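You operate a simulated robot arm through the tools that you are given. There is no shell and no other tool. Be economical: measure what you need, move in short steps, check, and stop when the job is done.

You run a simulated robot arm. Do the job below in one go: nothing can be reset, and whatever is moved stays where it is left.

JOB
Clamp the small motor in the green vice and brush the dirt off it.
Fine: use the blue wire brush and put it back; then wind the vice open and stand the motor on the turntable again.

The check looks at the end state, three seconds after you hand in, the way a careful person would. Anything else that was tipped, shoved, dropped, spilled or broken makes it a failure.

ROBOT AND FRAMES
A 6-joint arm with a two-finger parallel gripper, fixed in place. Base frame: the origin is at the foot of the arm, x ahead of it, y to its left, z up; the work surface is at about z = 0.82. Units: m, degrees, N and s.
With the tool pointing down near the work surface it reaches from about 0.24 to 0.64 m from the base axis. Its first joint turns from -66.0 to 66.0 degrees. Payload 2.7 kg.
Tool frame: the origin (TCP) lies between the finger pads and is the grasp point; the fingertips stand 0.023 m ahead of it; z points along the fingers, y is the line along which they close. Largest opening 0.094 m; finger width 0.038, thickness 0.01; the body of the gripper, 0.054 by 0.096 m, starts 0.039 m behind the TCP.
Orientation is told as [roll, pitch, yaw] about the base's x, y, z axes, in that order, counted from this pose: with the fingers straight down and closing along the base's y, the tool's x points along the base's -x, its y along +y and its z along -z.

CONTROLS
- The arm moves only by the tool arm_command. Its argument "deltas" is a list of rows, each a list of 7 numbers: the shift along the tool's x, y, z in m, then the turn, a rotation vector about the tool's x, y, z in rad, then the opening, from 0 (shut) to 1 (fully open). In form: [[tx, ty, tz, ax, ay, az, fingers], ...]. A call has 1 to 12 rows; each row shifts and turns the commanded pose from where the row before left it, along the tool's axes as they then stand. A row lasts 0.2 s, in which the tool goes at most 0.05 m and 8.6 degrees; a call with a longer step from one row to the next is refused whole, and so is a gripper value outside its range. Where a pose cannot be reached the arm comes as near as it can. A force on the tool above 40 N (or 10 N above the force at the start of the call, whichever is more), or a blocked arm, ends the call early, and 0.2 s more pass. Each finger travels about 0.045 m/s and halts on what it meets, pressing with about 34 N; the grip force reading is that of the motor and also rises with nothing between the fingers. The clock runs only during rows and for 0.2 s after the last one: add rows that do not move to give the fingers time. It gives the time, the measured TCP pose, the force on the tool (base axes), the opening and the grip force at its end, in the units of the frame above (readings bear some noise).
- Cameras (640 x 400 px; columns grow to the right, rows downward): "scene" is fixed at [0.0714, -0.4298, 1.4225]; the picture's right is [0.85, -0.52, 0.00], its down [-0.28, -0.46, -0.84] and it looks along [0.44, 0.72, -0.54] (base axes); focal length 320 px, centre (320, 200). "wrist" rides on the gripper at [0.086, 0.016, -0.075] in the tool frame; the picture's right is [-0.18, 0.98, 0.00], its down [-0.58, -0.11, -0.81] and it looks along [-0.79, -0.15, 0.59] (tool axes); focal length 243 px, centre (320, 200). There is no depth. A picture from a camera that has moved, and an enlarged one, comes with that camera's place and axes in the base frame and with its lens. The place of the scene camera against the robot may be out by one fixed shift of up to 0.018 m in any direction.
- grab_frame(camera): a new picture of that camera. It takes no simulated time.
- inspect(camera, box): a new picture of the part [left, top, right, bottom] of that camera's present view, enlarged. It takes no simulated time.
- hand_in(): hands the job in; it is judged then, once.

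Work in short steps. Places have to be worked out from the pictures, the camera data and where the tool is seen: move nearer, look again, correct. Check each grasp and each placing, and mend what went wrong. You have 120 turns and 68 pictures in all, those below and enlarged ones among them. Open the gripper and draw the arm clear of the work before you hand the job in, unless the task says otherwise; then end with one line.

The tools are called as name(argument=value, ...) on one line, values as JSON. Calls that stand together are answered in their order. arm_command: Moves the arm, as the interface text tells. Its arguments: {"type":"object","properties":{"deltas":{"type":"array"}},"required":["deltas"]} The other tools are called the same way: grab_frame (camera) takes a picture; inspect (camera, box) takes an enlarged picture of a part of a camera's view; hand_in () hands the job in.

At the start:

```text
time_s: 0.0
position: [0.3548, 0.1524, 1.1666]
ee_rot: [0.2, -0.1, 0.0]
contact_force: [-1.0, 0.6, -0.1]
width: 0.094
grasp_force: 0.1
```

scene: 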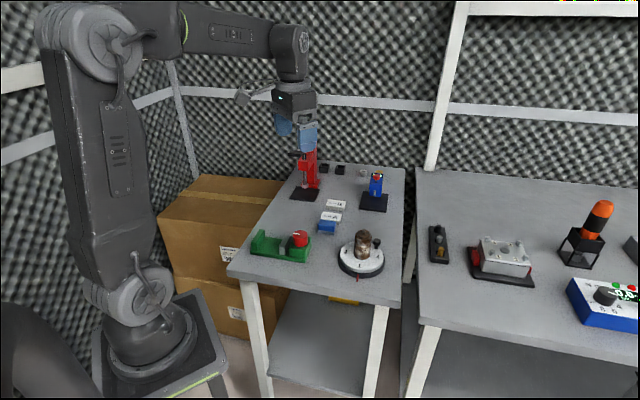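
wrist: 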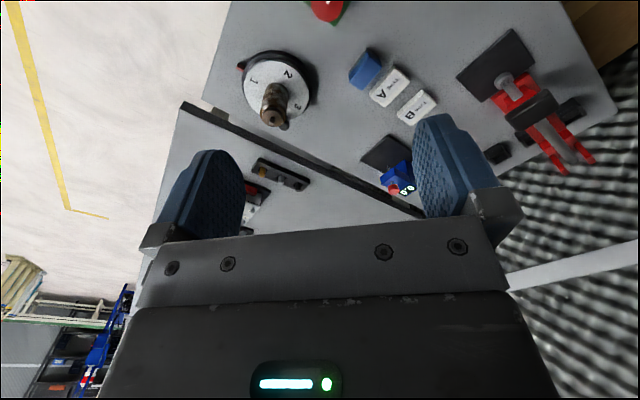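

I start with enlarged views of the vice and turntable area and of the far side of the table.

inspect(camera="scene", box=[220, 190, 410, 310])

inspect(camera="scene", box=[280, 130, 410, 215])

inspect(camera="scene", box=[410, 180, 640, 340])

```text
3.33 times, centred on (315, 250) of scene
camera zoom: at [0.0714, -0.4298, 1.4225], right [0.85, -0.52, 0.0], down [-0.28, -0.46, -0.84], along [0.44, 0.72, -0.54], focal length 1066 px, centre (337, 33)
```

zoom: 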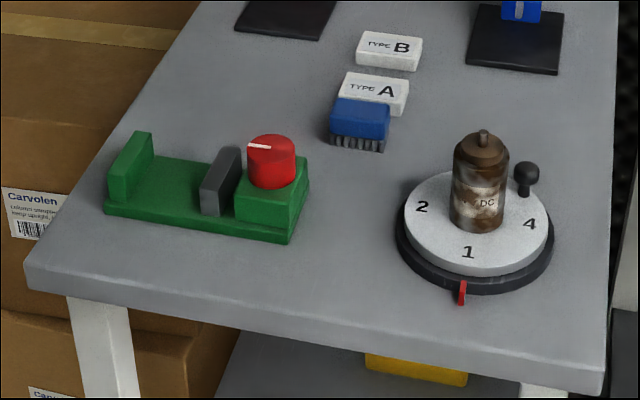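

```text
4.71 times, centred on (345, 172) of scene
camera zoom: at [0.0714, -0.4298, 1.4225], right [0.85, -0.52, 0.0], down [-0.28, -0.46, -0.84], along [0.44, 0.72, -0.54], focal length 1505 px, centre (202, 329)
```

zoom: 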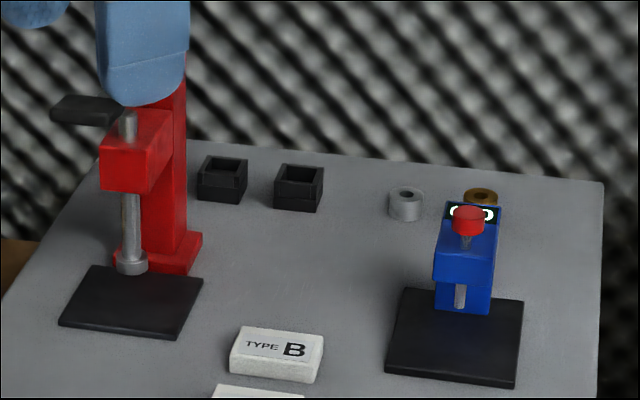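

```text
2.50 times, centred on (525, 260) of scene
camera zoom: at [0.0714, -0.4298, 1.4225], right [0.85, -0.52, 0.0], down [-0.28, -0.46, -0.84], along [0.44, 0.72, -0.54], focal length 800 px, centre (-192, 50)
```

zoom: 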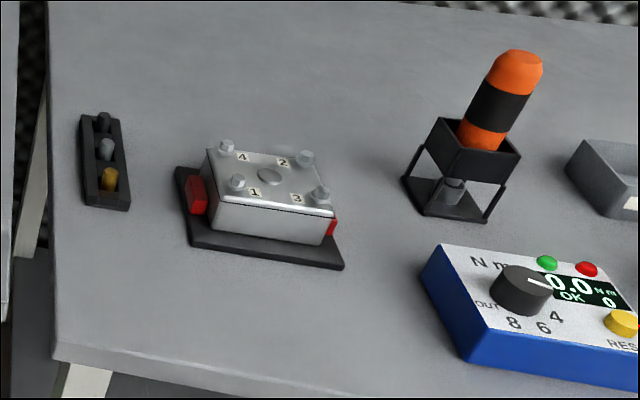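

The vice lies near (0.34, 0.21), the turntable near (0.49, 0.04) and the brush near (0.48, 0.20). I move back and down and turn the tool so the wrist camera looks square at the vice.

arm_command(deltas=[[0.025, -0.0133, 0.029, 0, 0, -0.143, 1], [0.025, -0.0133, 0.029, 0, 0, 0, 1], [0.02, -0.0133, 0.029, 0, 0, 0, 1], [0, 0, 0, 0, 0, -0.143, 1], [0, 0, 0, 0, 0, -0.143, 1], [0, 0, 0, 0, 0, -0.143, 1], [0, 0, 0, 0, 0, -0.143, 1], [0, 0, 0, 0, 0, -0.143, 1], [0, 0, 0, 0, 0, -0.143, 1]])

grab_frame(camera="wrist")

```text
time_s: 2.0
position: [0.29, 0.1067, 1.0788]
ee_rot: [-0.1, -0.1, 57.6]
contact_force: [-0.1, -0.9, -0.2]
width: 0.0939
grasp_force: 0.0
```

```text
62 pictures are left
camera wrist: at [0.2293, 0.0415, 1.1538], right [-0.73, 0.68, 0.0], down [0.4, 0.43, 0.81], along [0.55, 0.59, -0.59], focal length 243 px, centre (320, 200)
```

wrist: 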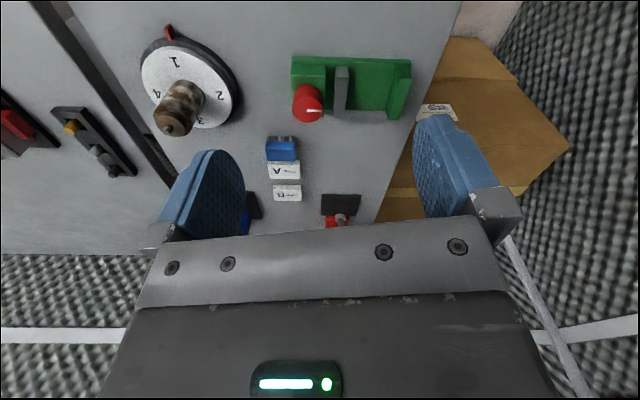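

The vice axis seems to run at about -45°. I enlarge this view to measure the vice and the motor.

inspect(camera="wrist", box=[260, 40, 430, 146])

inspect(camera="wrist", box=[120, 15, 290, 121])

```text
3.76 times, centred on (345, 93) of wrist
camera zoom: at [0.2293, 0.0415, 1.1538], right [-0.73, 0.68, 0.0], down [0.4, 0.43, 0.81], along [0.55, 0.59, -0.59], focal length 913 px, centre (226, 603)
```

zoom: 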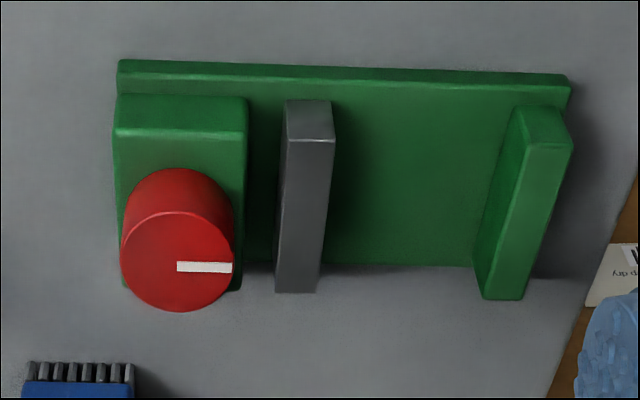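

```text
3.76 times, centred on (205, 68) of wrist
camera zoom: at [0.2293, 0.0415, 1.1538], right [-0.73, 0.68, 0.0], down [0.4, 0.43, 0.81], along [0.55, 0.59, -0.59], focal length 913 px, centre (753, 697)
```

zoom: 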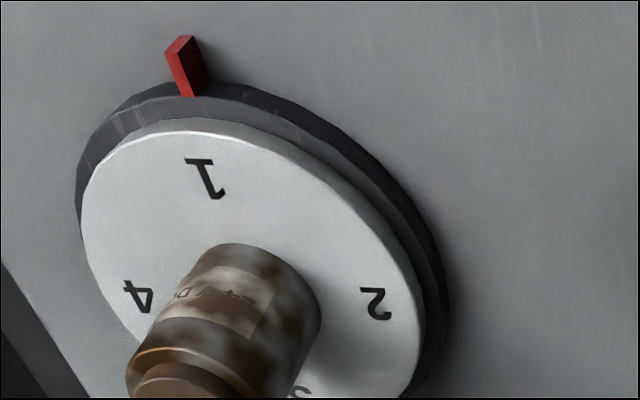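

The knob is vertical with its mark toward the jaws, and the jaw gap is about 0.06 m. I look along the vice axis from the fixed-jaw end to triangulate, at yaw about -45°, which is also the placing orientation.

arm_command(deltas=[[-0.021, 0.037, 0.012, 0, 0, 0, 1], [-0.021, 0.037, 0.012, 0, 0, 0, 1], [-0.021, 0.037, 0.012, 0, 0, 0, 1], [-0.021, 0.037, 0.012, 0, 0, 0, 1], [0, 0, 0, 0, 0, 0.149, 1], [0, 0, 0, 0, 0, 0.149, 1], [0, 0, 0, 0, 0, 0.149, 1], [0, 0, 0, 0, 0, 0.149, 1], [0, 0, 0, 0, 0, 0.149, 1], [0, 0, 0, 0, 0, 0.149, 1], [0, 0, 0, 0, 0, 0.149, 1], [0, 0, 0, 0, 0, 0.149, 1]])

arm_command(deltas=[[0, 0, 0, 0, 0, 0.147, 1], [0, 0, 0, 0, 0, 0.147, 1], [0, 0, 0, 0, 0, 0.147, 1], [0, 0, 0, 0, 0, 0.147, 1], [0, 0, 0, 0, 0, 0, 1]])

grab_frame(camera="wrist")

```text
time_s: 4.6
position: [0.2111, 0.2568, 1.0315]
ee_rot: [0.2, -0.1, -11.1]
contact_force: [0.5, -0.2, -0.6]
width: 0.094
grasp_force: 0.1
```

```text
time_s: 5.8
position: [0.2104, 0.2581, 1.0307]
ee_rot: [0.2, 0.1, -44.7]
contact_force: [-0.7, -0.4, 0.4]
width: 0.0943
grasp_force: 0.1
```

```text
59 pictures are left
camera wrist: at [0.1606, 0.3292, 1.1064], right [0.82, 0.57, 0.0], down [0.34, -0.49, 0.81], along [0.46, -0.66, -0.59], focal length 243 px, centre (320, 200)
```

wrist: 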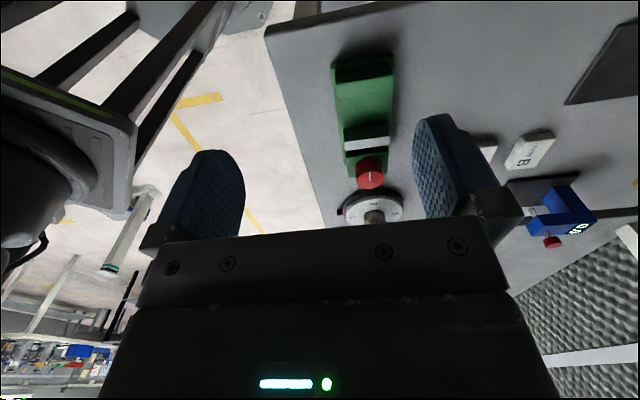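

inspect(camera="wrist", box=[290, 30, 450, 130])

inspect(camera="wrist", box=[290, 130, 450, 230])

```text
4.00 times, centred on (370, 80) of wrist
camera zoom: at [0.1606, 0.3292, 1.1064], right [0.82, 0.57, 0.0], down [0.34, -0.49, 0.81], along [0.46, -0.66, -0.59], focal length 970 px, centre (120, 680)
```

zoom: 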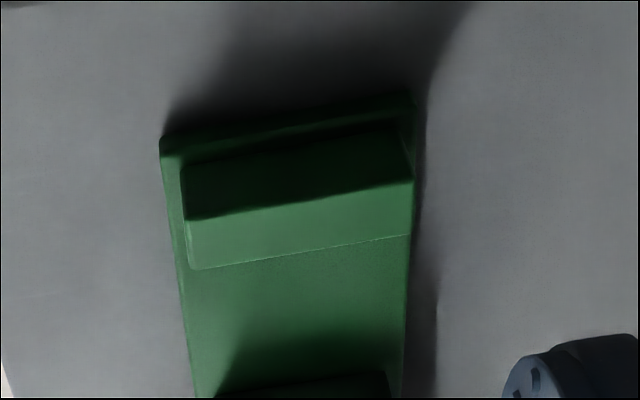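

```text
4.00 times, centred on (370, 180) of wrist
camera zoom: at [0.1606, 0.3292, 1.1064], right [0.82, 0.57, 0.0], down [0.34, -0.49, 0.81], along [0.46, -0.66, -0.59], focal length 970 px, centre (120, 280)
```

zoom: 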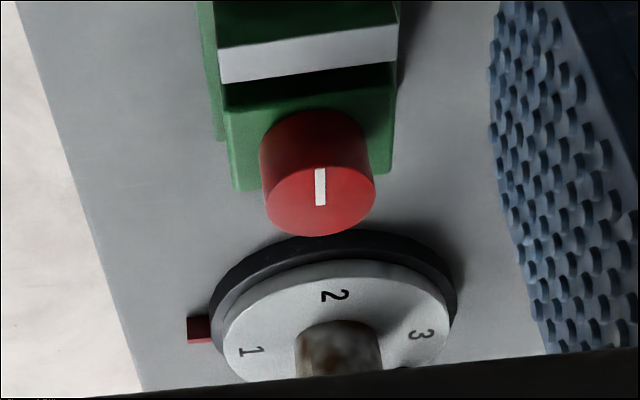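

Triangulated from the two views: knob top (0.362, 0.161, 0.885), fixed-jaw inner face centre (0.2815, 0.2415) with top at z≈0.858, vice axis at -45°, gap ≈0.065. Next I view the motor.

arm_command(deltas=[[0, 0, 0, 0, 0, -0.13, 1], [0, 0, 0, 0, 0, -0.13, 1], [0, 0, 0, 0, 0, -0.13, 1], [0, 0, 0, 0, 0, -0.13, 1], [0, 0, 0, 0, 0, -0.13, 1], [0, 0, 0, 0, 0, -0.13, 1], [-0.022, -0.038, 0, 0, 0, 0, 1], [-0.022, -0.038, 0, 0, 0, 0, 1], [-0.022, -0.038, 0, 0, 0, 0, 1], [-0.022, -0.038, 0, 0, 0, 0, 1], [-0.022, -0.038, 0, 0, 0, 0, 1], [-0.022, -0.038, 0, 0, 0, 0, 1]])

grab_frame(camera="wrist")

inspect(camera="wrist", box=[200, 20, 440, 170])

```text
time_s: 8.4
position: [0.3383, 0.0303, 1.0343]
ee_rot: [0.2, -0.1, 0.1]
contact_force: [0.1, -0.1, -0.5]
width: 0.0939
grasp_force: 0.1
```

```text
56 pictures are left
camera wrist: at [0.2518, 0.0452, 1.109], right [0.18, 0.98, 0.0], down [0.58, -0.11, 0.81], along [0.79, -0.15, -0.59], focal length 243 px, centre (320, 200)
```

wrist: 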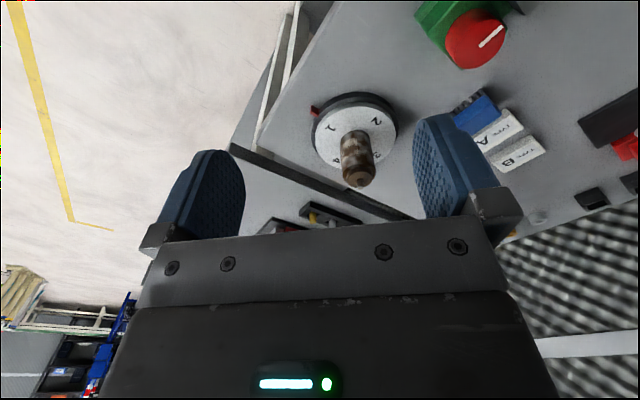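

```text
2.67 times, centred on (320, 95) of wrist
camera zoom: at [0.2518, 0.0452, 1.109], right [0.18, 0.98, 0.0], down [0.58, -0.11, 0.81], along [0.79, -0.15, -0.59], focal length 647 px, centre (320, 480)
```

zoom: 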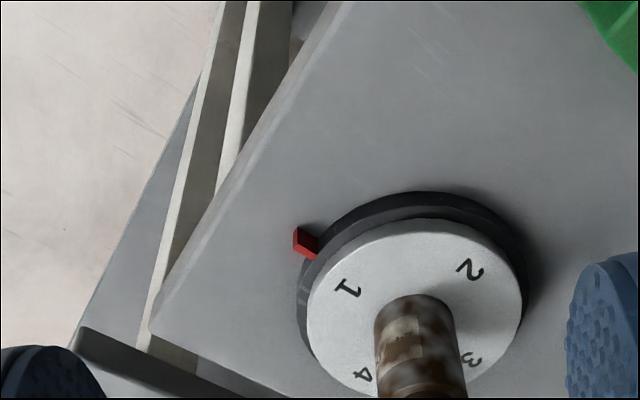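

The motor stands at the turntable's centre, near (0.465, 0.045), with its shaft tip at z≈0.93. I move above it, still clear of the tip, to refine.

arm_command(deltas=[[-0.043, 0.005, 0.008, 0, 0, 0, 1], [-0.043, 0.005, 0.008, 0, 0, 0, 1], [-0.043, 0.005, 0.008, 0, 0, 0, 1], [0, 0, 0, 0, 0, 0, 1]])

grab_frame(camera="wrist")

inspect(camera="scene", box=[300, 190, 410, 290])

```text
time_s: 9.4
position: [0.4706, 0.0454, 1.0079]
ee_rot: [0.2, 0.0, 0.1]
contact_force: [0.2, -1.7, -0.7]
width: 0.0939
grasp_force: 0.1
```

```text
54 pictures are left
camera wrist: at [0.383, 0.0607, 1.0825], right [0.18, 0.98, 0.0], down [0.58, -0.11, 0.81], along [0.79, -0.15, -0.59], focal length 243 px, centre (320, 200)
```

wrist: 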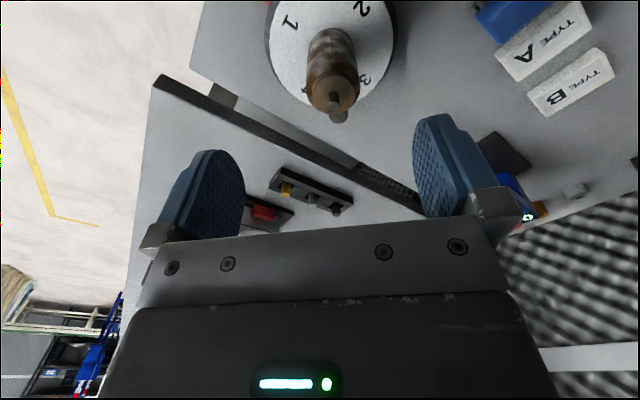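

```text
4.00 times, centred on (355, 240) of scene
camera zoom: at [0.0714, -0.4298, 1.4225], right [0.85, -0.52, 0.0], down [-0.28, -0.46, -0.84], along [0.44, 0.72, -0.54], focal length 1279 px, centre (180, 40)
```

zoom: 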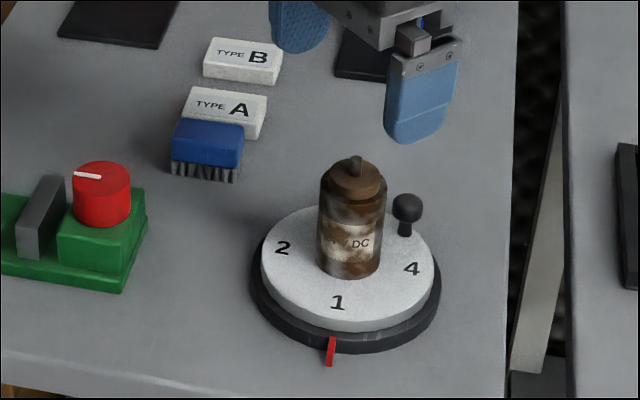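

Triangulating puts the motor axis near (0.484, 0.053) and the tip at about z=0.913. I centre on it, go down part way and check.

arm_command(deltas=[[-0.013, 0.008, 0.01, 0, 0, 0, 1], [0, 0, 0.025, 0, 0, 0, 1], [0, 0, 0.02, 0, 0, 0, 1], [0, 0, 0, 0, 0, 0, 1]])

grab_frame(camera="wrist")

grab_frame(camera="scene")

```text
time_s: 10.4
position: [0.4849, 0.0517, 0.9532]
ee_rot: [0.3, -0.1, 0.1]
contact_force: [-0.1, 0.1, 0.0]
width: 0.094
grasp_force: 0.1
```

```text
52 pictures are left
camera wrist: at [0.3974, 0.0683, 1.027], right [0.18, 0.98, 0.0], down [0.58, -0.11, 0.81], along [0.79, -0.15, -0.59], focal length 243 px, centre (320, 200)
```

wrist: 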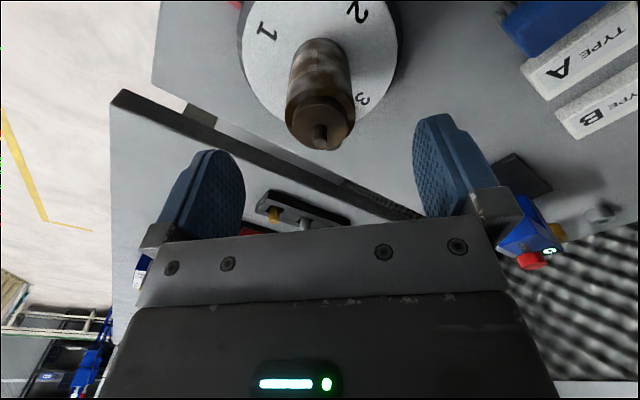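

```text
51 pictures are left
```

scene: 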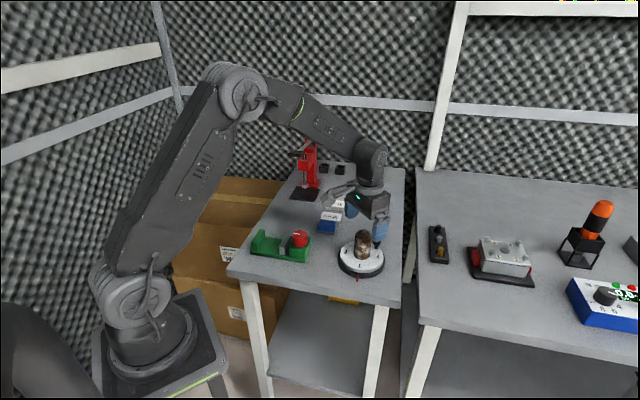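

The motor is centred (axis ≈(0.483, 0.054), tip ≈0.925). I go down to TCP z≈0.898, keeping the palm above the shaft, and close.

arm_command(deltas=[[0.001, 0.002, 0.018, 0, 0, 0, 1], [0, 0, 0.018, 0, 0, 0, 1], [0, 0, 0.019, 0, 0, 0, 1], [0, 0, 0, 0, 0, 0, 0.5], [0, 0, 0, 0, 0, 0, 0.4], [0, 0, 0, 0, 0, 0, 0.3], [0, 0, 0, 0, 0, 0, 0.2], [0, 0, 0, 0, 0, 0, 0.2], [0, 0, 0, 0, 0, 0, 0.2]])

grab_frame(camera="wrist")

```text
time_s: 12.4
position: [0.4829, 0.0572, 0.8994]
ee_rot: [0.2, -0.1, 0.0]
contact_force: [0.7, -0.1, 0.0]
width: 0.0414
grasp_force: 34.2
```

```text
50 pictures are left
camera wrist: at [0.3957, 0.0713, 0.9736], right [0.18, 0.98, 0.0], down [0.58, -0.11, 0.81], along [0.79, -0.15, -0.59], focal length 243 px, centre (320, 200)
```

wrist: 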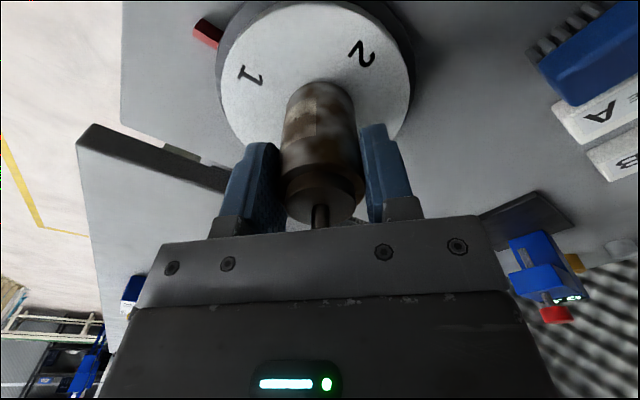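

The motor is gripped (width 0.041). I lift it to z≈1.0, carry it over the vice bed and turn to yaw -45°.

arm_command(deltas=[[0, 0, -0.015, 0, 0, 0, 0.2], [0, 0, -0.04, 0, 0, 0, 0.2], [0, 0, -0.045, 0, 0, 0, 0.2], [0.026, 0.0235, 0, 0, 0, 0, 0.2], [0.026, 0.0235, 0, 0, 0, 0, 0.2], [0.026, 0.0235, 0, 0, 0, 0, 0.2], [0.026, 0.0235, 0, 0, 0, 0, 0.2], [0.026, 0.0235, 0, 0, 0, 0, 0.2], [0.026, 0.0235, 0, 0, 0, 0, 0.2], [0.026, 0.024, 0, 0, 0, 0, 0.2]])

arm_command(deltas=[[0, 0, 0, 0, 0, 0.131, 0.2], [0, 0, 0, 0, 0, 0.131, 0.2], [0, 0, 0, 0, 0, 0.131, 0.2], [0, 0, 0, 0, 0, 0.131, 0.2], [0, 0, 0, 0, 0, 0.131, 0.2], [0, 0, 0, 0, 0, 0.131, 0.2], [0, 0, 0, 0, 0, 0, 0.2]])

grab_frame(camera="wrist")

inspect(camera="scene", box=[220, 180, 410, 300])

```text
time_s: 14.6
position: [0.3007, 0.2184, 0.9985]
ee_rot: [0.2, -0.1, 0.1]
contact_force: [0.9, 0.0, -0.2]
width: 0.0188
grasp_force: 0.1
```

```text
time_s: 16.2
position: [0.3006, 0.2187, 0.9976]
ee_rot: [0.2, 0.1, -45.0]
contact_force: [-0.2, 0.5, 0.8]
width: 0.0187
grasp_force: 0.1
```

```text
49 pictures are left
camera wrist: at [0.2517, 0.2918, 1.0723], right [0.83, 0.56, 0.0], down [0.33, -0.49, 0.81], along [0.45, -0.66, -0.59], focal length 243 px, centre (320, 200)
```

wrist: 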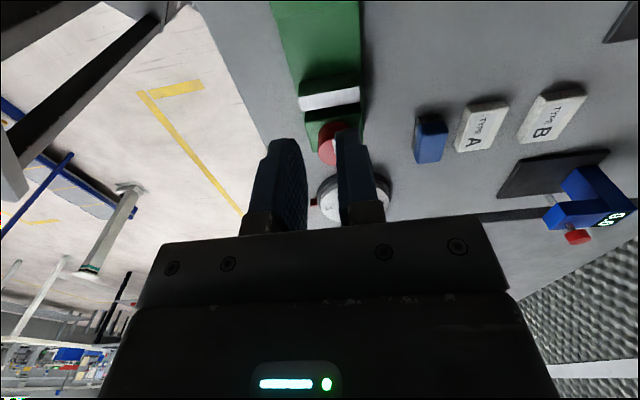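

```text
3.33 times, centred on (315, 240) of scene
camera zoom: at [0.0714, -0.4298, 1.4225], right [0.85, -0.52, 0.0], down [-0.28, -0.46, -0.84], along [0.44, 0.72, -0.54], focal length 1066 px, centre (337, 67)
```

zoom: 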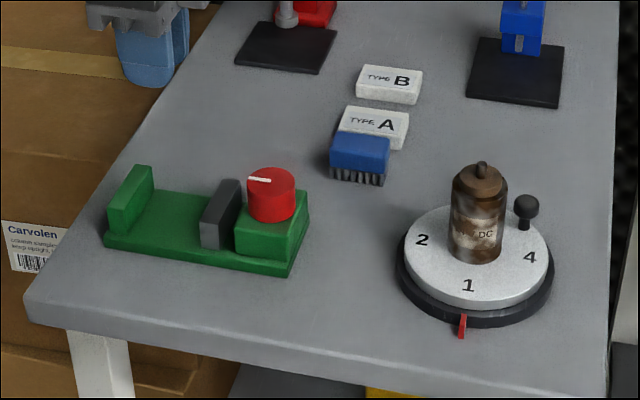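

The grip slipped: the motor still stands upright on the turntable. I open the fingers and return along the same path to grip it lower and lift more gently.

arm_command(deltas=[[0, 0, 0, 0, 0, -0.131, 1], [0, 0, 0, 0, 0, -0.131, 1], [0, 0, 0, 0, 0, -0.131, 1], [0, 0, 0, 0, 0, -0.131, 1], [0, 0, 0, 0, 0, -0.131, 1], [0, 0, 0, 0, 0, -0.131, 1], [-0.045, 0, 0, 0, 0, 0, 1], [-0.034, -0.034, 0, 0, 0, 0, 1], [-0.034, -0.034, 0, 0, 0, 0, 1], [-0.034, -0.034, 0, 0, 0, 0, 1], [-0.034, -0.034, 0, 0, 0, 0, 1], [0, -0.026, 0, 0, 0, 0, 1]])

arm_command(deltas=[[0, 0, 0.035, 0, 0, 0, 1], [0, 0, 0.015, 0, 0, 0, 1], [0, 0, 0, 0, 0, 0, 1]])

grab_frame(camera="wrist")

```text
time_s: 18.8
position: [0.4848, 0.0571, 0.9977]
ee_rot: [0.2, -0.1, 0.1]
contact_force: [0.0, -0.6, -0.2]
width: 0.0941
grasp_force: 0.1
```

```text
time_s: 19.6
position: [0.4826, 0.0573, 0.947]
ee_rot: [0.2, -0.1, 0.1]
contact_force: [0.4, 0.4, 0.6]
width: 0.094
grasp_force: 0.1
```

```text
47 pictures are left
camera wrist: at [0.3946, 0.0734, 1.0217], right [0.18, 0.98, 0.0], down [0.58, -0.11, 0.81], along [0.79, -0.15, -0.59], focal length 243 px, centre (320, 200)
```

wrist: 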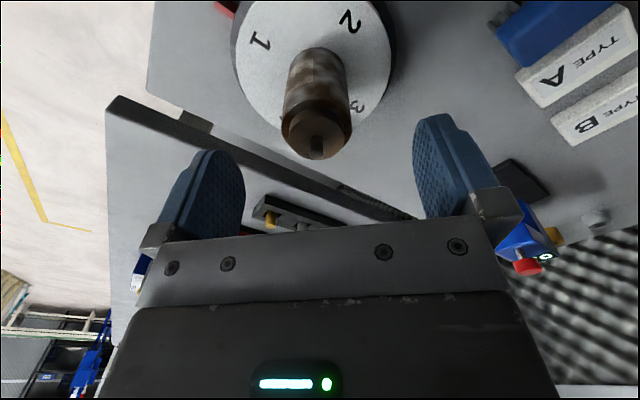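

The motor is in place, at ≈(0.484, 0.055). I go down to z≈0.888, close fully and lift gently by 2 cm.

arm_command(deltas=[[-0.001, -0.002, 0.02, 0, 0, 0, 1], [0, 0, 0.02, 0, 0, 0, 1], [0, 0, 0.012, 0, 0, 0, 1], [0, 0, 0.007, 0, 0, 0, 1], [0, 0, 0, 0, 0, 0, 0], [0, 0, 0, 0, 0, 0, 0], [0, 0, 0, 0, 0, 0, 0], [0, 0, 0, 0, 0, 0, 0], [0, 0, 0, 0, 0, 0, 0]])

arm_command(deltas=[[0, 0, -0.005, 0, 0, 0, 0], [0, 0, -0.005, 0, 0, 0, 0], [0, 0, -0.005, 0, 0, 0, 0], [0, 0, -0.005, 0, 0, 0, 0], [0, 0, 0, 0, 0, 0, 0]])

grab_frame(camera="wrist")

```text
time_s: 21.6
position: [0.4838, 0.0569, 0.8882]
ee_rot: [0.2, -0.1, 0.1]
contact_force: [0.0, -1.3, 0.3]
width: 0.0417
grasp_force: 34.4
```

```text
time_s: 22.8
position: [0.4842, 0.0543, 0.9095]
ee_rot: [0.3, -0.1, 0.1]
contact_force: [0.3, -0.1, -3.9]
width: 0.0416
grasp_force: 34.2
```

```text
46 pictures are left
camera wrist: at [0.397, 0.071, 0.9839], right [0.18, 0.98, 0.0], down [0.58, -0.11, 0.81], along [0.79, -0.15, -0.59], focal length 243 px, centre (320, 200)
```

wrist: 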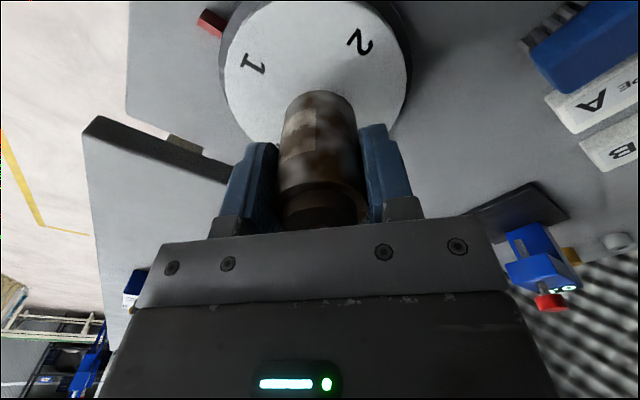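

The motor is now held (3.9 N load). I raise it gently and carry it over the vice.

arm_command(deltas=[[0, 0, -0.012, 0, 0, 0, 0], [0, 0, -0.02, 0, 0, 0, 0], [0, 0, -0.02, 0, 0, 0, 0], [0, 0, -0.02, 0, 0, 0, 0], [0.01, 0.009, 0, 0, 0, 0, 0], [0.018, 0.0165, 0, 0, 0, 0, 0], [0.018, 0.0165, 0, 0, 0, 0, 0], [0.018, 0.0165, 0, 0, 0, 0, 0], [0.018, 0.0165, 0, 0, 0, 0, 0], [0.018, 0.0165, 0, 0, 0, 0, 0], [0.018, 0.0165, 0, 0, 0, 0, 0], [0.018, 0.0165, 0, 0, 0, 0, 0]])

arm_command(deltas=[[0.018, 0.0165, 0, 0, 0, 0.09, 0], [0.01, 0.027, 0, 0, 0, 0.09, 0], [0, 0.005, 0, 0, 0, 0.1, 0], [0, 0, 0, 0, 0, 0.1, 0], [0, 0, 0, 0, 0, 0.1, 0], [0, 0, 0, 0, 0, 0.1, 0], [0, 0, 0, 0, 0, 0.1, 0], [0, 0, 0, 0, 0, 0.105, 0], [0, 0, 0, 0, 0, 0, 0]])

grab_frame(camera="wrist")

inspect(camera="scene", box=[220, 180, 410, 300])

```text
time_s: 25.4
position: [0.3458, 0.1822, 0.9815]
ee_rot: [0.2, -0.1, 0.0]
contact_force: [0.2, -0.1, -3.3]
width: 0.0417
grasp_force: 34.2
```

```text
time_s: 27.4
position: [0.3224, 0.2312, 0.9805]
ee_rot: [0.2, 0.1, -45.1]
contact_force: [0.8, -0.2, -3.2]
width: 0.0416
grasp_force: 33.8
```

```text
45 pictures are left
camera wrist: at [0.2734, 0.3019, 1.0558], right [0.83, 0.56, 0.0], down [0.33, -0.49, 0.81], along [0.46, -0.66, -0.59], focal length 243 px, centre (320, 200)
```

wrist: 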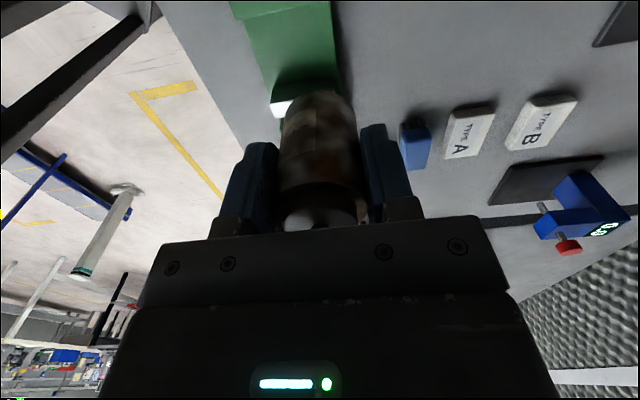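

```text
3.33 times, centred on (315, 240) of scene
camera zoom: at [0.0714, -0.4298, 1.4225], right [0.85, -0.52, 0.0], down [-0.28, -0.46, -0.84], along [0.44, 0.72, -0.54], focal length 1066 px, centre (337, 67)
```

zoom: 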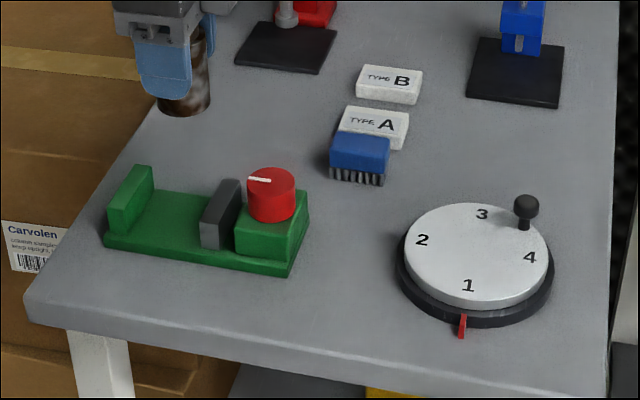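

Still held. I shift to the target centre (0.301, 0.222), lower to just above the jaws and check.

arm_command(deltas=[[0.0086, -0.0216, 0, 0, 0, 0, 0], [0, 0, 0.02, 0, 0, 0, 0], [0, 0, 0.02, 0, 0, 0, 0], [0, 0, 0.013, 0, 0, 0, 0], [0, 0, 0, 0, 0, 0, 0]])

inspect(camera="wrist", box=[200, 0, 440, 150])

inspect(camera="scene", box=[230, 200, 326, 260])

```text
time_s: 28.6
position: [0.3016, 0.22, 0.9273]
ee_rot: [0.2, 0.2, -44.8]
contact_force: [-0.1, 0.0, -3.5]
width: 0.0415
grasp_force: 34.4
```

```text
2.67 times, centred on (320, 75) of wrist
camera zoom: at [0.2516, 0.2917, 1.003], right [0.82, 0.57, 0.0], down [0.33, -0.49, 0.81], along [0.46, -0.66, -0.59], focal length 647 px, centre (320, 533)
```

zoom: 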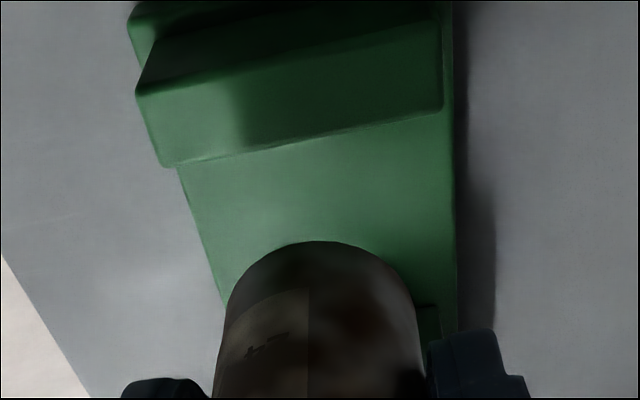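

```text
6.67 times, centred on (278, 230) of scene
camera zoom: at [0.0714, -0.4298, 1.4225], right [0.85, -0.52, 0.0], down [-0.28, -0.46, -0.84], along [0.44, 0.72, -0.54], focal length 2132 px, centre (600, 0)
```

zoom: 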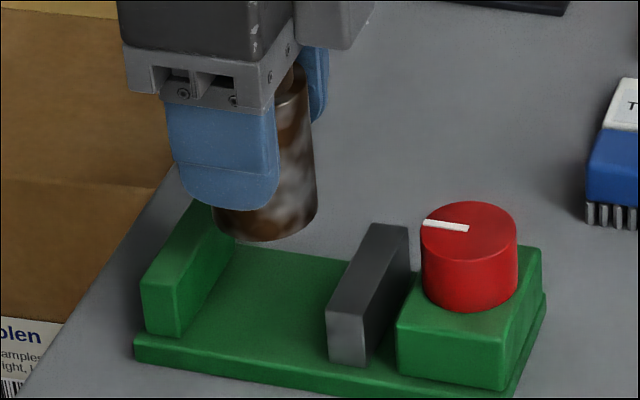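

Alignment is good: about 29 mm from the fixed-jaw face, laterally within 2 mm. I lower toward the bed.

arm_command(deltas=[[0, 0.001, 0.015, 0, 0, 0, 0], [0, 0, 0.015, 0, 0, 0, 0], [0, 0, 0.008, 0, 0, 0, 0], [0, 0, 0.004, 0, 0, 0, 0], [0, 0, 0, 0, 0, 0, 0]])

inspect(camera="scene", box=[230, 200, 326, 260])

```text
time_s: 29.8
position: [0.3021, 0.22, 0.8845]
ee_rot: [0.2, 0.1, -44.9]
contact_force: [-0.3, 0.8, -3.3]
width: 0.0416
grasp_force: 34.4
```

```text
6.67 times, centred on (278, 230) of scene
camera zoom: at [0.0714, -0.4298, 1.4225], right [0.85, -0.52, 0.0], down [-0.28, -0.46, -0.84], along [0.44, 0.72, -0.54], focal length 2132 px, centre (600, 0)
```

zoom: 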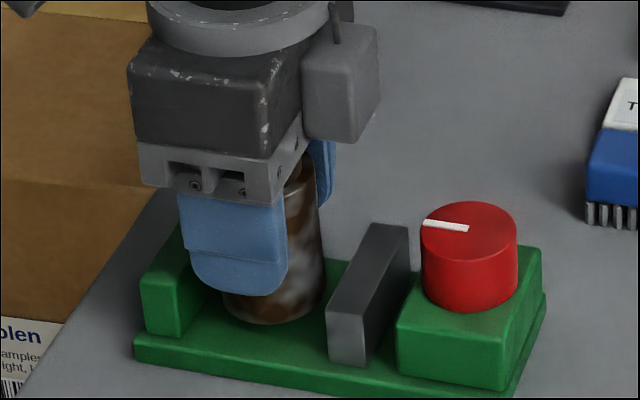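

Not touching yet, so I lower in 2 mm steps.

arm_command(deltas=[[0, 0, 0.002, 0, 0, 0, 0], [0, 0, 0.002, 0, 0, 0, 0], [0, 0, 0, 0, 0, 0, 0]])

arm_command(deltas=[[0, 0, 0.002, 0, 0, 0, 0], [0, 0, 0.002, 0, 0, 0, 0], [0, 0, 0, 0, 0, 0, 0]])

```text
time_s: 30.6
position: [0.3034, 0.2212, 0.8813]
ee_rot: [0.2, 0.0, -44.9]
contact_force: [0.1, 0.3, -3.6]
width: 0.0415
grasp_force: 34.6
```

```text
time_s: 31.4
position: [0.3031, 0.2204, 0.8786]
ee_rot: [0.1, 0.0, -45.0]
contact_force: [-0.2, -3.6, 10.5]
width: 0.0419
grasp_force: 33.7
```

Contact: the motor is on the bed. I release and go straight up.

arm_command(deltas=[[0, 0, -0.001, 0, 0, 0, 0.6], [0, 0, 0, 0, 0, 0, 1], [0, 0, 0, 0, 0, 0, 1], [0, 0, 0, 0, 0, 0, 1], [0, 0, 0, 0, 0, 0, 1], [0, 0, -0.02, 0, 0, 0, 1], [0, 0, -0.03, 0, 0, 0, 1], [0, 0, -0.04, 0, 0, 0, 1], [0, 0, 0, 0, 0, 0, 1]])

inspect(camera="scene", box=[230, 190, 326, 260])

grab_frame(camera="wrist")

```text
time_s: 33.4
position: [0.3036, 0.22, 0.9691]
ee_rot: [0.2, 0.1, -44.9]
contact_force: [-0.3, -0.5, 0.3]
width: 0.0941
grasp_force: 0.0
```

```text
5.71 times, centred on (278, 225) of scene
camera zoom: at [0.0714, -0.4298, 1.4225], right [0.85, -0.52, 0.0], down [-0.28, -0.46, -0.84], along [0.44, 0.72, -0.54], focal length 1828 px, centre (560, 57)
```

zoom: 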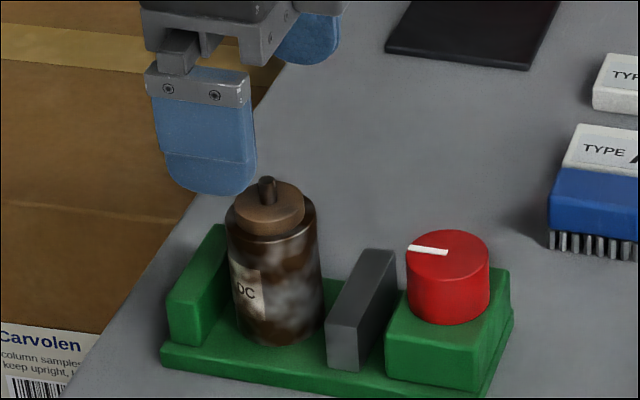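

```text
39 pictures are left
camera wrist: at [0.2525, 0.2922, 1.0442], right [0.82, 0.57, 0.0], down [0.33, -0.49, 0.81], along [0.46, -0.66, -0.59], focal length 243 px, centre (320, 200)
```

wrist: 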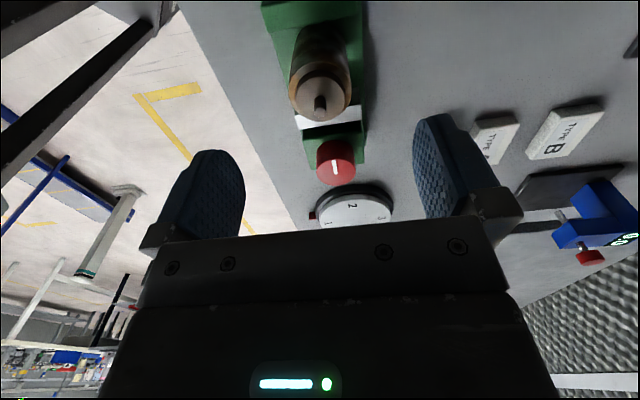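

The motor stands between the jaws. Next is the knob at (0.362, 0.161): I move above it at yaw 0 with the opening at about 0.06 m.

arm_command(deltas=[[-0.0415, -0.0005, 0, 0, 0, 0, 0.64], [-0.0415, -0.0005, 0, 0, 0, 0, 0.64], [0, 0, 0, 0, 0, -0.131, 0.64], [0, 0, 0, 0, 0, -0.131, 0.64], [0, 0, 0, 0, 0, -0.131, 0.64], [0, 0, 0, 0, 0, -0.131, 0.64], [0, 0, 0, 0, 0, -0.131, 0.64], [0, 0, 0, 0, 0, -0.131, 0.64], [0, 0, 0.025, 0, 0, 0, 0.64], [0, 0, 0, 0, 0, 0, 0.64]])

inspect(camera="wrist", box=[200, 30, 440, 180])

```text
time_s: 35.6
position: [0.3627, 0.162, 0.9428]
ee_rot: [0.3, -0.1, 0.2]
contact_force: [-0.8, 0.4, 0.6]
width: 0.0601
grasp_force: 0.1
```

```text
2.67 times, centred on (320, 105) of wrist
camera zoom: at [0.2744, 0.1773, 1.0174], right [0.18, 0.98, 0.0], down [0.58, -0.11, 0.81], along [0.79, -0.14, -0.59], focal length 647 px, centre (320, 453)
```

zoom: 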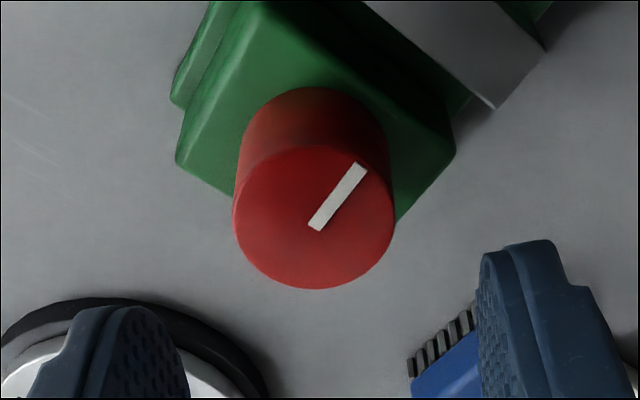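

The knob is at (0.3605, 0.161). I descend to z≈0.889, grip, and test-turn clockwise by about 34°.

arm_command(deltas=[[0.002, -0.001, 0.02, 0, 0, 0, 0.64], [0, 0, 0.02, 0, 0, 0, 0.64], [0, 0, 0.013, 0, 0, 0, 0.64], [0, 0, 0, 0, 0, 0, 0.2], [0, 0, 0, 0, 0, 0, 0], [0, 0, 0, 0, 0, 0, 0], [0, 0, 0, 0, 0, 0.1, 0], [0, 0, 0, 0, 0, 0.1, 0], [0, 0, 0, 0, 0, 0.1, 0], [0, 0, 0, 0, 0, 0.1, 0], [0, 0, 0, 0, 0, 0.1, 0], [0, 0, 0, 0, 0, 0.1, 0]])

inspect(camera="scene", box=[230, 190, 326, 260])

```text
time_s: 38.0
position: [0.3595, 0.162, 0.8902]
ee_rot: [0.4, -0.2, -27.7]
contact_force: [6.5, 2.3, -6.3]
width: 0.0376
grasp_force: 44.9
stopped in row 12: the force on the tool passed its limit (the readings are from after the stop); the commanded pose is now the measured one
```

```text
5.71 times, centred on (278, 225) of scene
camera zoom: at [0.0717, -0.4297, 1.4226], right [0.85, -0.52, 0.0], down [-0.28, -0.46, -0.84], along [0.44, 0.72, -0.54], focal length 1828 px, centre (560, 57)
```

zoom: 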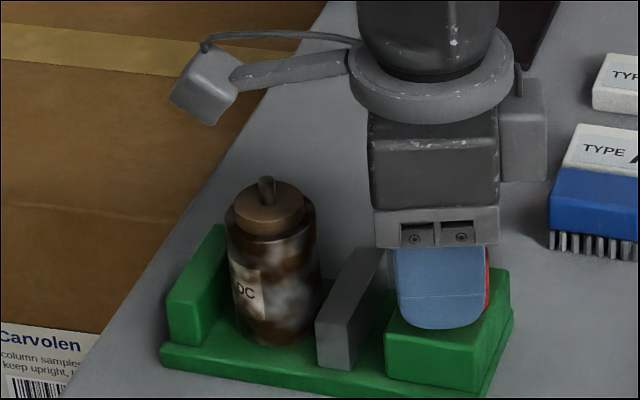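

Clockwise closes the jaw. The call stopped on a force spike, so I continue in smaller steps.

arm_command(deltas=[[0, 0, 0, 0, 0, 0.06, 0], [0, 0, 0, 0, 0, 0.06, 0], [0, 0, 0, 0, 0, 0.06, 0], [0, 0, 0, 0, 0, 0.06, 0], [0, 0, 0, 0, 0, 0.06, 0], [0, 0, 0, 0, 0, 0.06, 0]])

inspect(camera="scene", box=[230, 190, 326, 260])

```text
time_s: 39.5
position: [0.3617, 0.1631, 0.8904]
ee_rot: [0.6, -0.1, -48.1]
contact_force: [6.9, 3.7, -7.8]
width: 0.0377
grasp_force: 45.6
stopped in row 6: the force on the tool passed its limit (the readings are from after the stop); the commanded pose is now the measured one
```

```text
5.71 times, centred on (278, 225) of scene
camera zoom: at [0.0717, -0.4297, 1.4226], right [0.85, -0.52, 0.0], down [-0.28, -0.46, -0.84], along [0.44, 0.72, -0.54], focal length 1828 px, centre (560, 57)
```

zoom: 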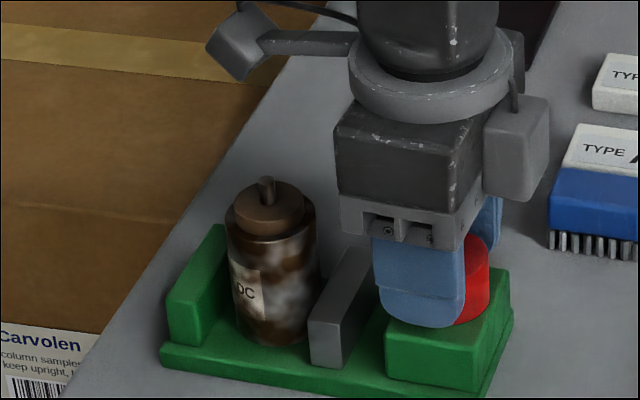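

The jaw keeps advancing, so I keep turning.

arm_command(deltas=[[0, 0, 0, 0, 0, 0.05, 0], [0, 0, 0, 0, 0, 0.05, 0], [0, 0, 0, 0, 0, 0.05, 0], [0, 0, 0, 0, 0, 0.05, 0], [0, 0, 0, 0, 0, 0.05, 0], [0, 0, 0, 0, 0, 0.05, 0], [0, 0, 0, 0, 0, 0.05, 0], [0, 0, 0, 0, 0, 0.05, 0]])

arm_command(deltas=[[0, 0, 0, 0, 0, 0.05, 0], [0, 0, 0, 0, 0, 0.05, 0], [0, 0, 0, 0, 0, 0.05, 0], [0, 0, 0, 0, 0, 0.05, 0], [0, 0, 0, 0, 0, 0.05, 0], [0, 0, 0, 0, 0, 0.05, 0], [0, 0, 0, 0, 0, 0.05, 0], [0, 0, 0, 0, 0, 0.05, 0]])

inspect(camera="scene", box=[230, 190, 326, 260])

```text
time_s: 41.3
position: [0.3613, 0.1639, 0.8907]
ee_rot: [0.8, 0.3, -71.3]
contact_force: [24.7, 15.4, -21.8]
width: 0.0378
grasp_force: 45.0
```

```text
time_s: 42.2
position: [0.3625, 0.1628, 0.8898]
ee_rot: [1.0, 0.4, -80.7]
contact_force: [9.0, 2.4, -6.9]
width: 0.0381
grasp_force: 44.5
stopped in row 4: the force on the tool passed its limit (the readings are from after the stop); the commanded pose is now the measured one
```

```text
5.71 times, centred on (278, 225) of scene
camera zoom: at [0.0717, -0.4297, 1.4226], right [0.85, -0.52, 0.0], down [-0.28, -0.46, -0.84], along [0.44, 0.72, -0.54], focal length 1828 px, centre (560, 57)
```

zoom: 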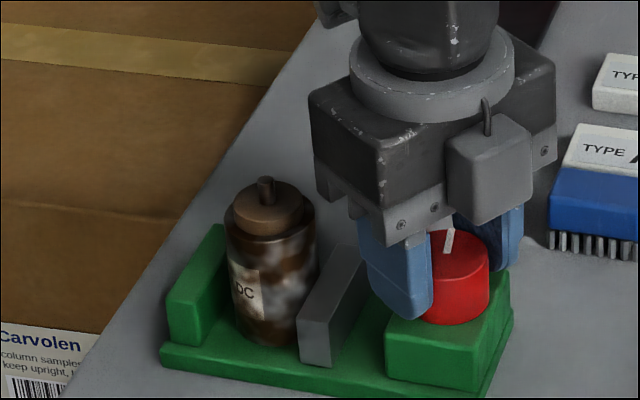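

The jaw is closing (about 80° turned so far), but side load builds up. I relax the grip, re-close to relieve it, and carry on.

arm_command(deltas=[[0, 0, 0, 0, 0, 0, 0.55], [0, 0, 0, 0, 0, 0, 0.55], [0, 0, 0, 0, 0, 0, 0], [0, 0, 0, 0, 0, 0, 0], [0, 0, 0, 0, 0, 0, 0], [0, 0, 0, 0, 0, 0.05, 0], [0, 0, 0, 0, 0, 0.05, 0], [0, 0, 0, 0, 0, 0.05, 0], [0, 0, 0, 0, 0, 0.05, 0], [0, 0, 0, 0, 0, 0.05, 0], [0, 0, 0, 0, 0, 0.05, 0]])

arm_command(deltas=[[0, 0, 0, 0, 0, 0.05, 0], [0, 0, 0, 0, 0, 0.05, 0], [0, 0, 0, 0, 0, 0.05, 0], [0, 0, 0, 0, 0, 0.05, 0], [0, 0, 0, 0, 0, 0.05, 0], [0, 0, 0, 0, 0, 0.05, 0]])

inspect(camera="scene", box=[230, 190, 326, 260])

```text
time_s: 44.6
position: [0.3628, 0.1633, 0.8905]
ee_rot: [1.0, 0.8, -97.9]
contact_force: [22.8, 1.1, 0.8]
width: 0.0378
grasp_force: 45.0
```

```text
time_s: 46.1
position: [0.3627, 0.1629, 0.8915]
ee_rot: [0.8, 1.1, -114.9]
contact_force: [9.5, -0.6, -5.8]
width: 0.0376
grasp_force: 45.3
stopped in row 6: the force on the tool passed its limit (the readings are from after the stop); the commanded pose is now the measured one
```

```text
5.71 times, centred on (278, 225) of scene
camera zoom: at [0.0717, -0.4298, 1.4225], right [0.85, -0.52, 0.0], down [-0.28, -0.46, -0.84], along [0.44, 0.72, -0.54], focal length 1828 px, centre (560, 57)
```

zoom: 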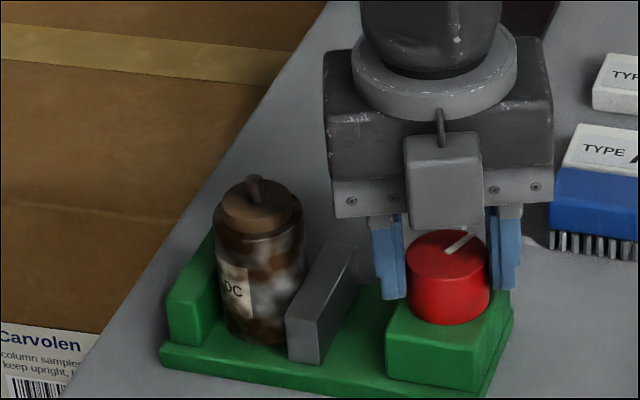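

The jaw is pushing the motor toward the fixed jaw with a slight lean, which the parallel faces should straighten. I relieve the grip and continue slowly.

arm_command(deltas=[[0, 0, 0, 0, 0, 0, 0.55], [0, 0, 0, 0, 0, 0, 0.55], [0, 0, 0, 0, 0, 0, 0], [0, 0, 0, 0, 0, 0, 0], [0, 0, 0, 0, 0, 0, 0], [0, 0, 0, 0, 0, 0.04, 0], [0, 0, 0, 0, 0, 0.04, 0], [0, 0, 0, 0, 0, 0.04, 0], [0, 0, 0, 0, 0, 0.04, 0], [0, 0, 0, 0, 0, 0.04, 0], [0, 0, 0, 0, 0, 0.04, 0]])

inspect(camera="scene", box=[230, 190, 326, 260])

```text
time_s: 48.5
position: [0.3643, 0.163, 0.8914]
ee_rot: [0.7, 1.3, -128.6]
contact_force: [18.6, -19.3, 7.5]
width: 0.0376
grasp_force: 44.9
```

```text
5.71 times, centred on (278, 225) of scene
camera zoom: at [0.0718, -0.4303, 1.4224], right [0.85, -0.52, 0.0], down [-0.28, -0.46, -0.84], along [0.44, 0.72, -0.54], focal length 1828 px, centre (560, 57)
```

zoom: 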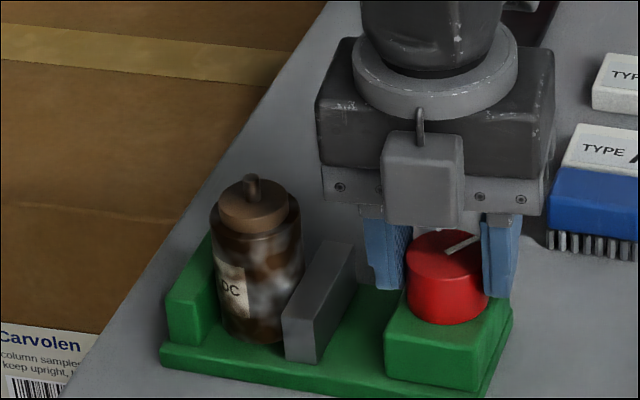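

arm_command(deltas=[[0, 0, 0, 0, 0, 0, 0.55], [0, 0, 0, 0, 0, 0, 0.55], [0, 0, 0, 0, 0, 0, 0], [0, 0, 0, 0, 0, 0, 0], [0, 0, 0, 0, 0, 0, 0], [0, 0, 0, 0, 0, 0.04, 0], [0, 0, 0, 0, 0, 0.04, 0], [0, 0, 0, 0, 0, 0.04, 0], [0, 0, 0, 0, 0, 0.04, 0], [0, 0, 0, 0, 0, 0.04, 0], [0, 0, 0, 0, 0, 0.04, 0]])

inspect(camera="scene", box=[230, 190, 326, 260])

```text
time_s: 50.9
position: [0.3649, 0.1629, 0.8912]
ee_rot: [-0.2, 1.5, -142.0]
contact_force: [26.3, -10.4, -12.1]
width: 0.0378
grasp_force: 45.6
```

```text
5.71 times, centred on (278, 225) of scene
camera zoom: at [0.0722, -0.4299, 1.4224], right [0.85, -0.52, 0.0], down [-0.28, -0.46, -0.84], along [0.44, 0.72, -0.54], focal length 1828 px, centre (560, 57)
```

zoom: 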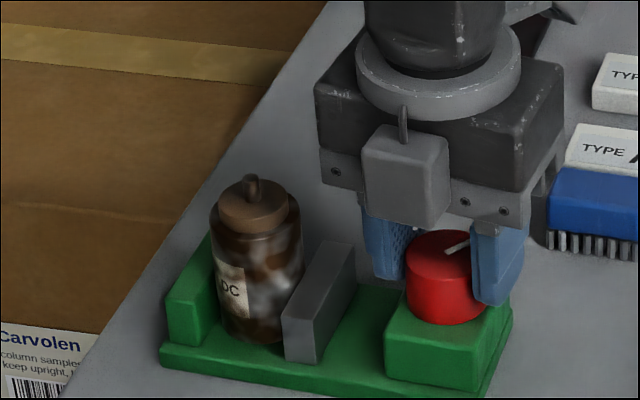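

The jaw has stopped and its travel (~22 mm) matches a clamped motor, with the knob now slipping in the fingers. I release, rise and turn back to look at the brush.

arm_command(deltas=[[0, 0, 0, 0, 0, 0, 0.6], [0, 0, 0, 0, 0, 0, 0.64], [0, 0, 0, 0, 0, 0, 0.64], [0, 0, -0.03, 0, 0, 0, 0.64], [0, 0, -0.04, 0, 0, 0, 0.64], [0, 0, -0.04, 0, 0, 0, 1], [0, 0, 0, 0, 0, -0.146, 1], [0, 0, 0, 0, 0, -0.146, 1], [0, 0, 0, 0, 0, -0.146, 1], [0, 0, 0, 0, 0, -0.146, 1], [0, 0, 0, 0, 0, -0.146, 1], [0, 0, 0, 0, 0, -0.146, 1]])

arm_command(deltas=[[0, 0, 0, 0, 0, -0.146, 1], [0, 0, 0, 0, 0, -0.146, 1], [0, 0, 0, 0, 0, -0.146, 1], [0, 0, 0, 0, 0, -0.146, 1], [0, 0, 0, 0, 0, -0.146, 1], [0, 0, 0, 0, 0, -0.146, 1], [0, 0, 0, 0, 0, -0.146, 1], [0, 0, 0, 0, 0, -0.146, 1], [0, 0, 0, 0, 0, -0.146, 1], [0, 0, 0, 0, 0, -0.146, 1], [0, 0, 0, 0, 0, -0.146, 1], [-0.03, 0.025, 0, 0, 0, 0, 1]])

grab_frame(camera="wrist")

```text
time_s: 53.5
position: [0.3606, 0.1623, 1.0008]
ee_rot: [1.1, 0.7, -92.0]
contact_force: [-0.1, -0.4, -0.4]
width: 0.094
grasp_force: 0.1
```

```text
time_s: 56.1
position: [0.3908, 0.188, 1.0038]
ee_rot: [0.6, -1.2, -0.1]
contact_force: [-0.1, 1.2, -0.2]
width: 0.094
grasp_force: 0.0
```

```text
31 pictures are left
camera wrist: at [0.3021, 0.2021, 1.0765], right [0.18, 0.98, 0.01], down [0.56, -0.12, 0.82], along [0.8, -0.14, -0.58], focal length 243 px, centre (320, 200)
```

wrist: 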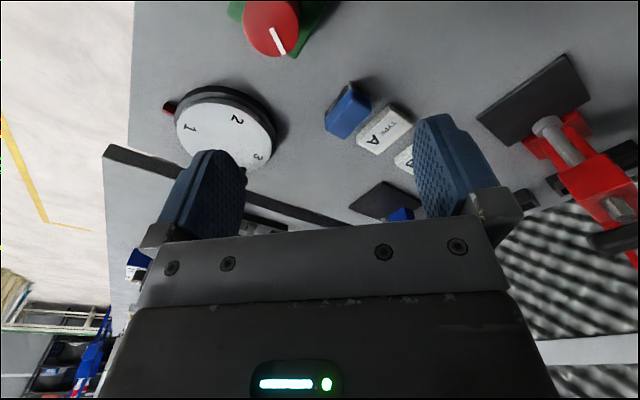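

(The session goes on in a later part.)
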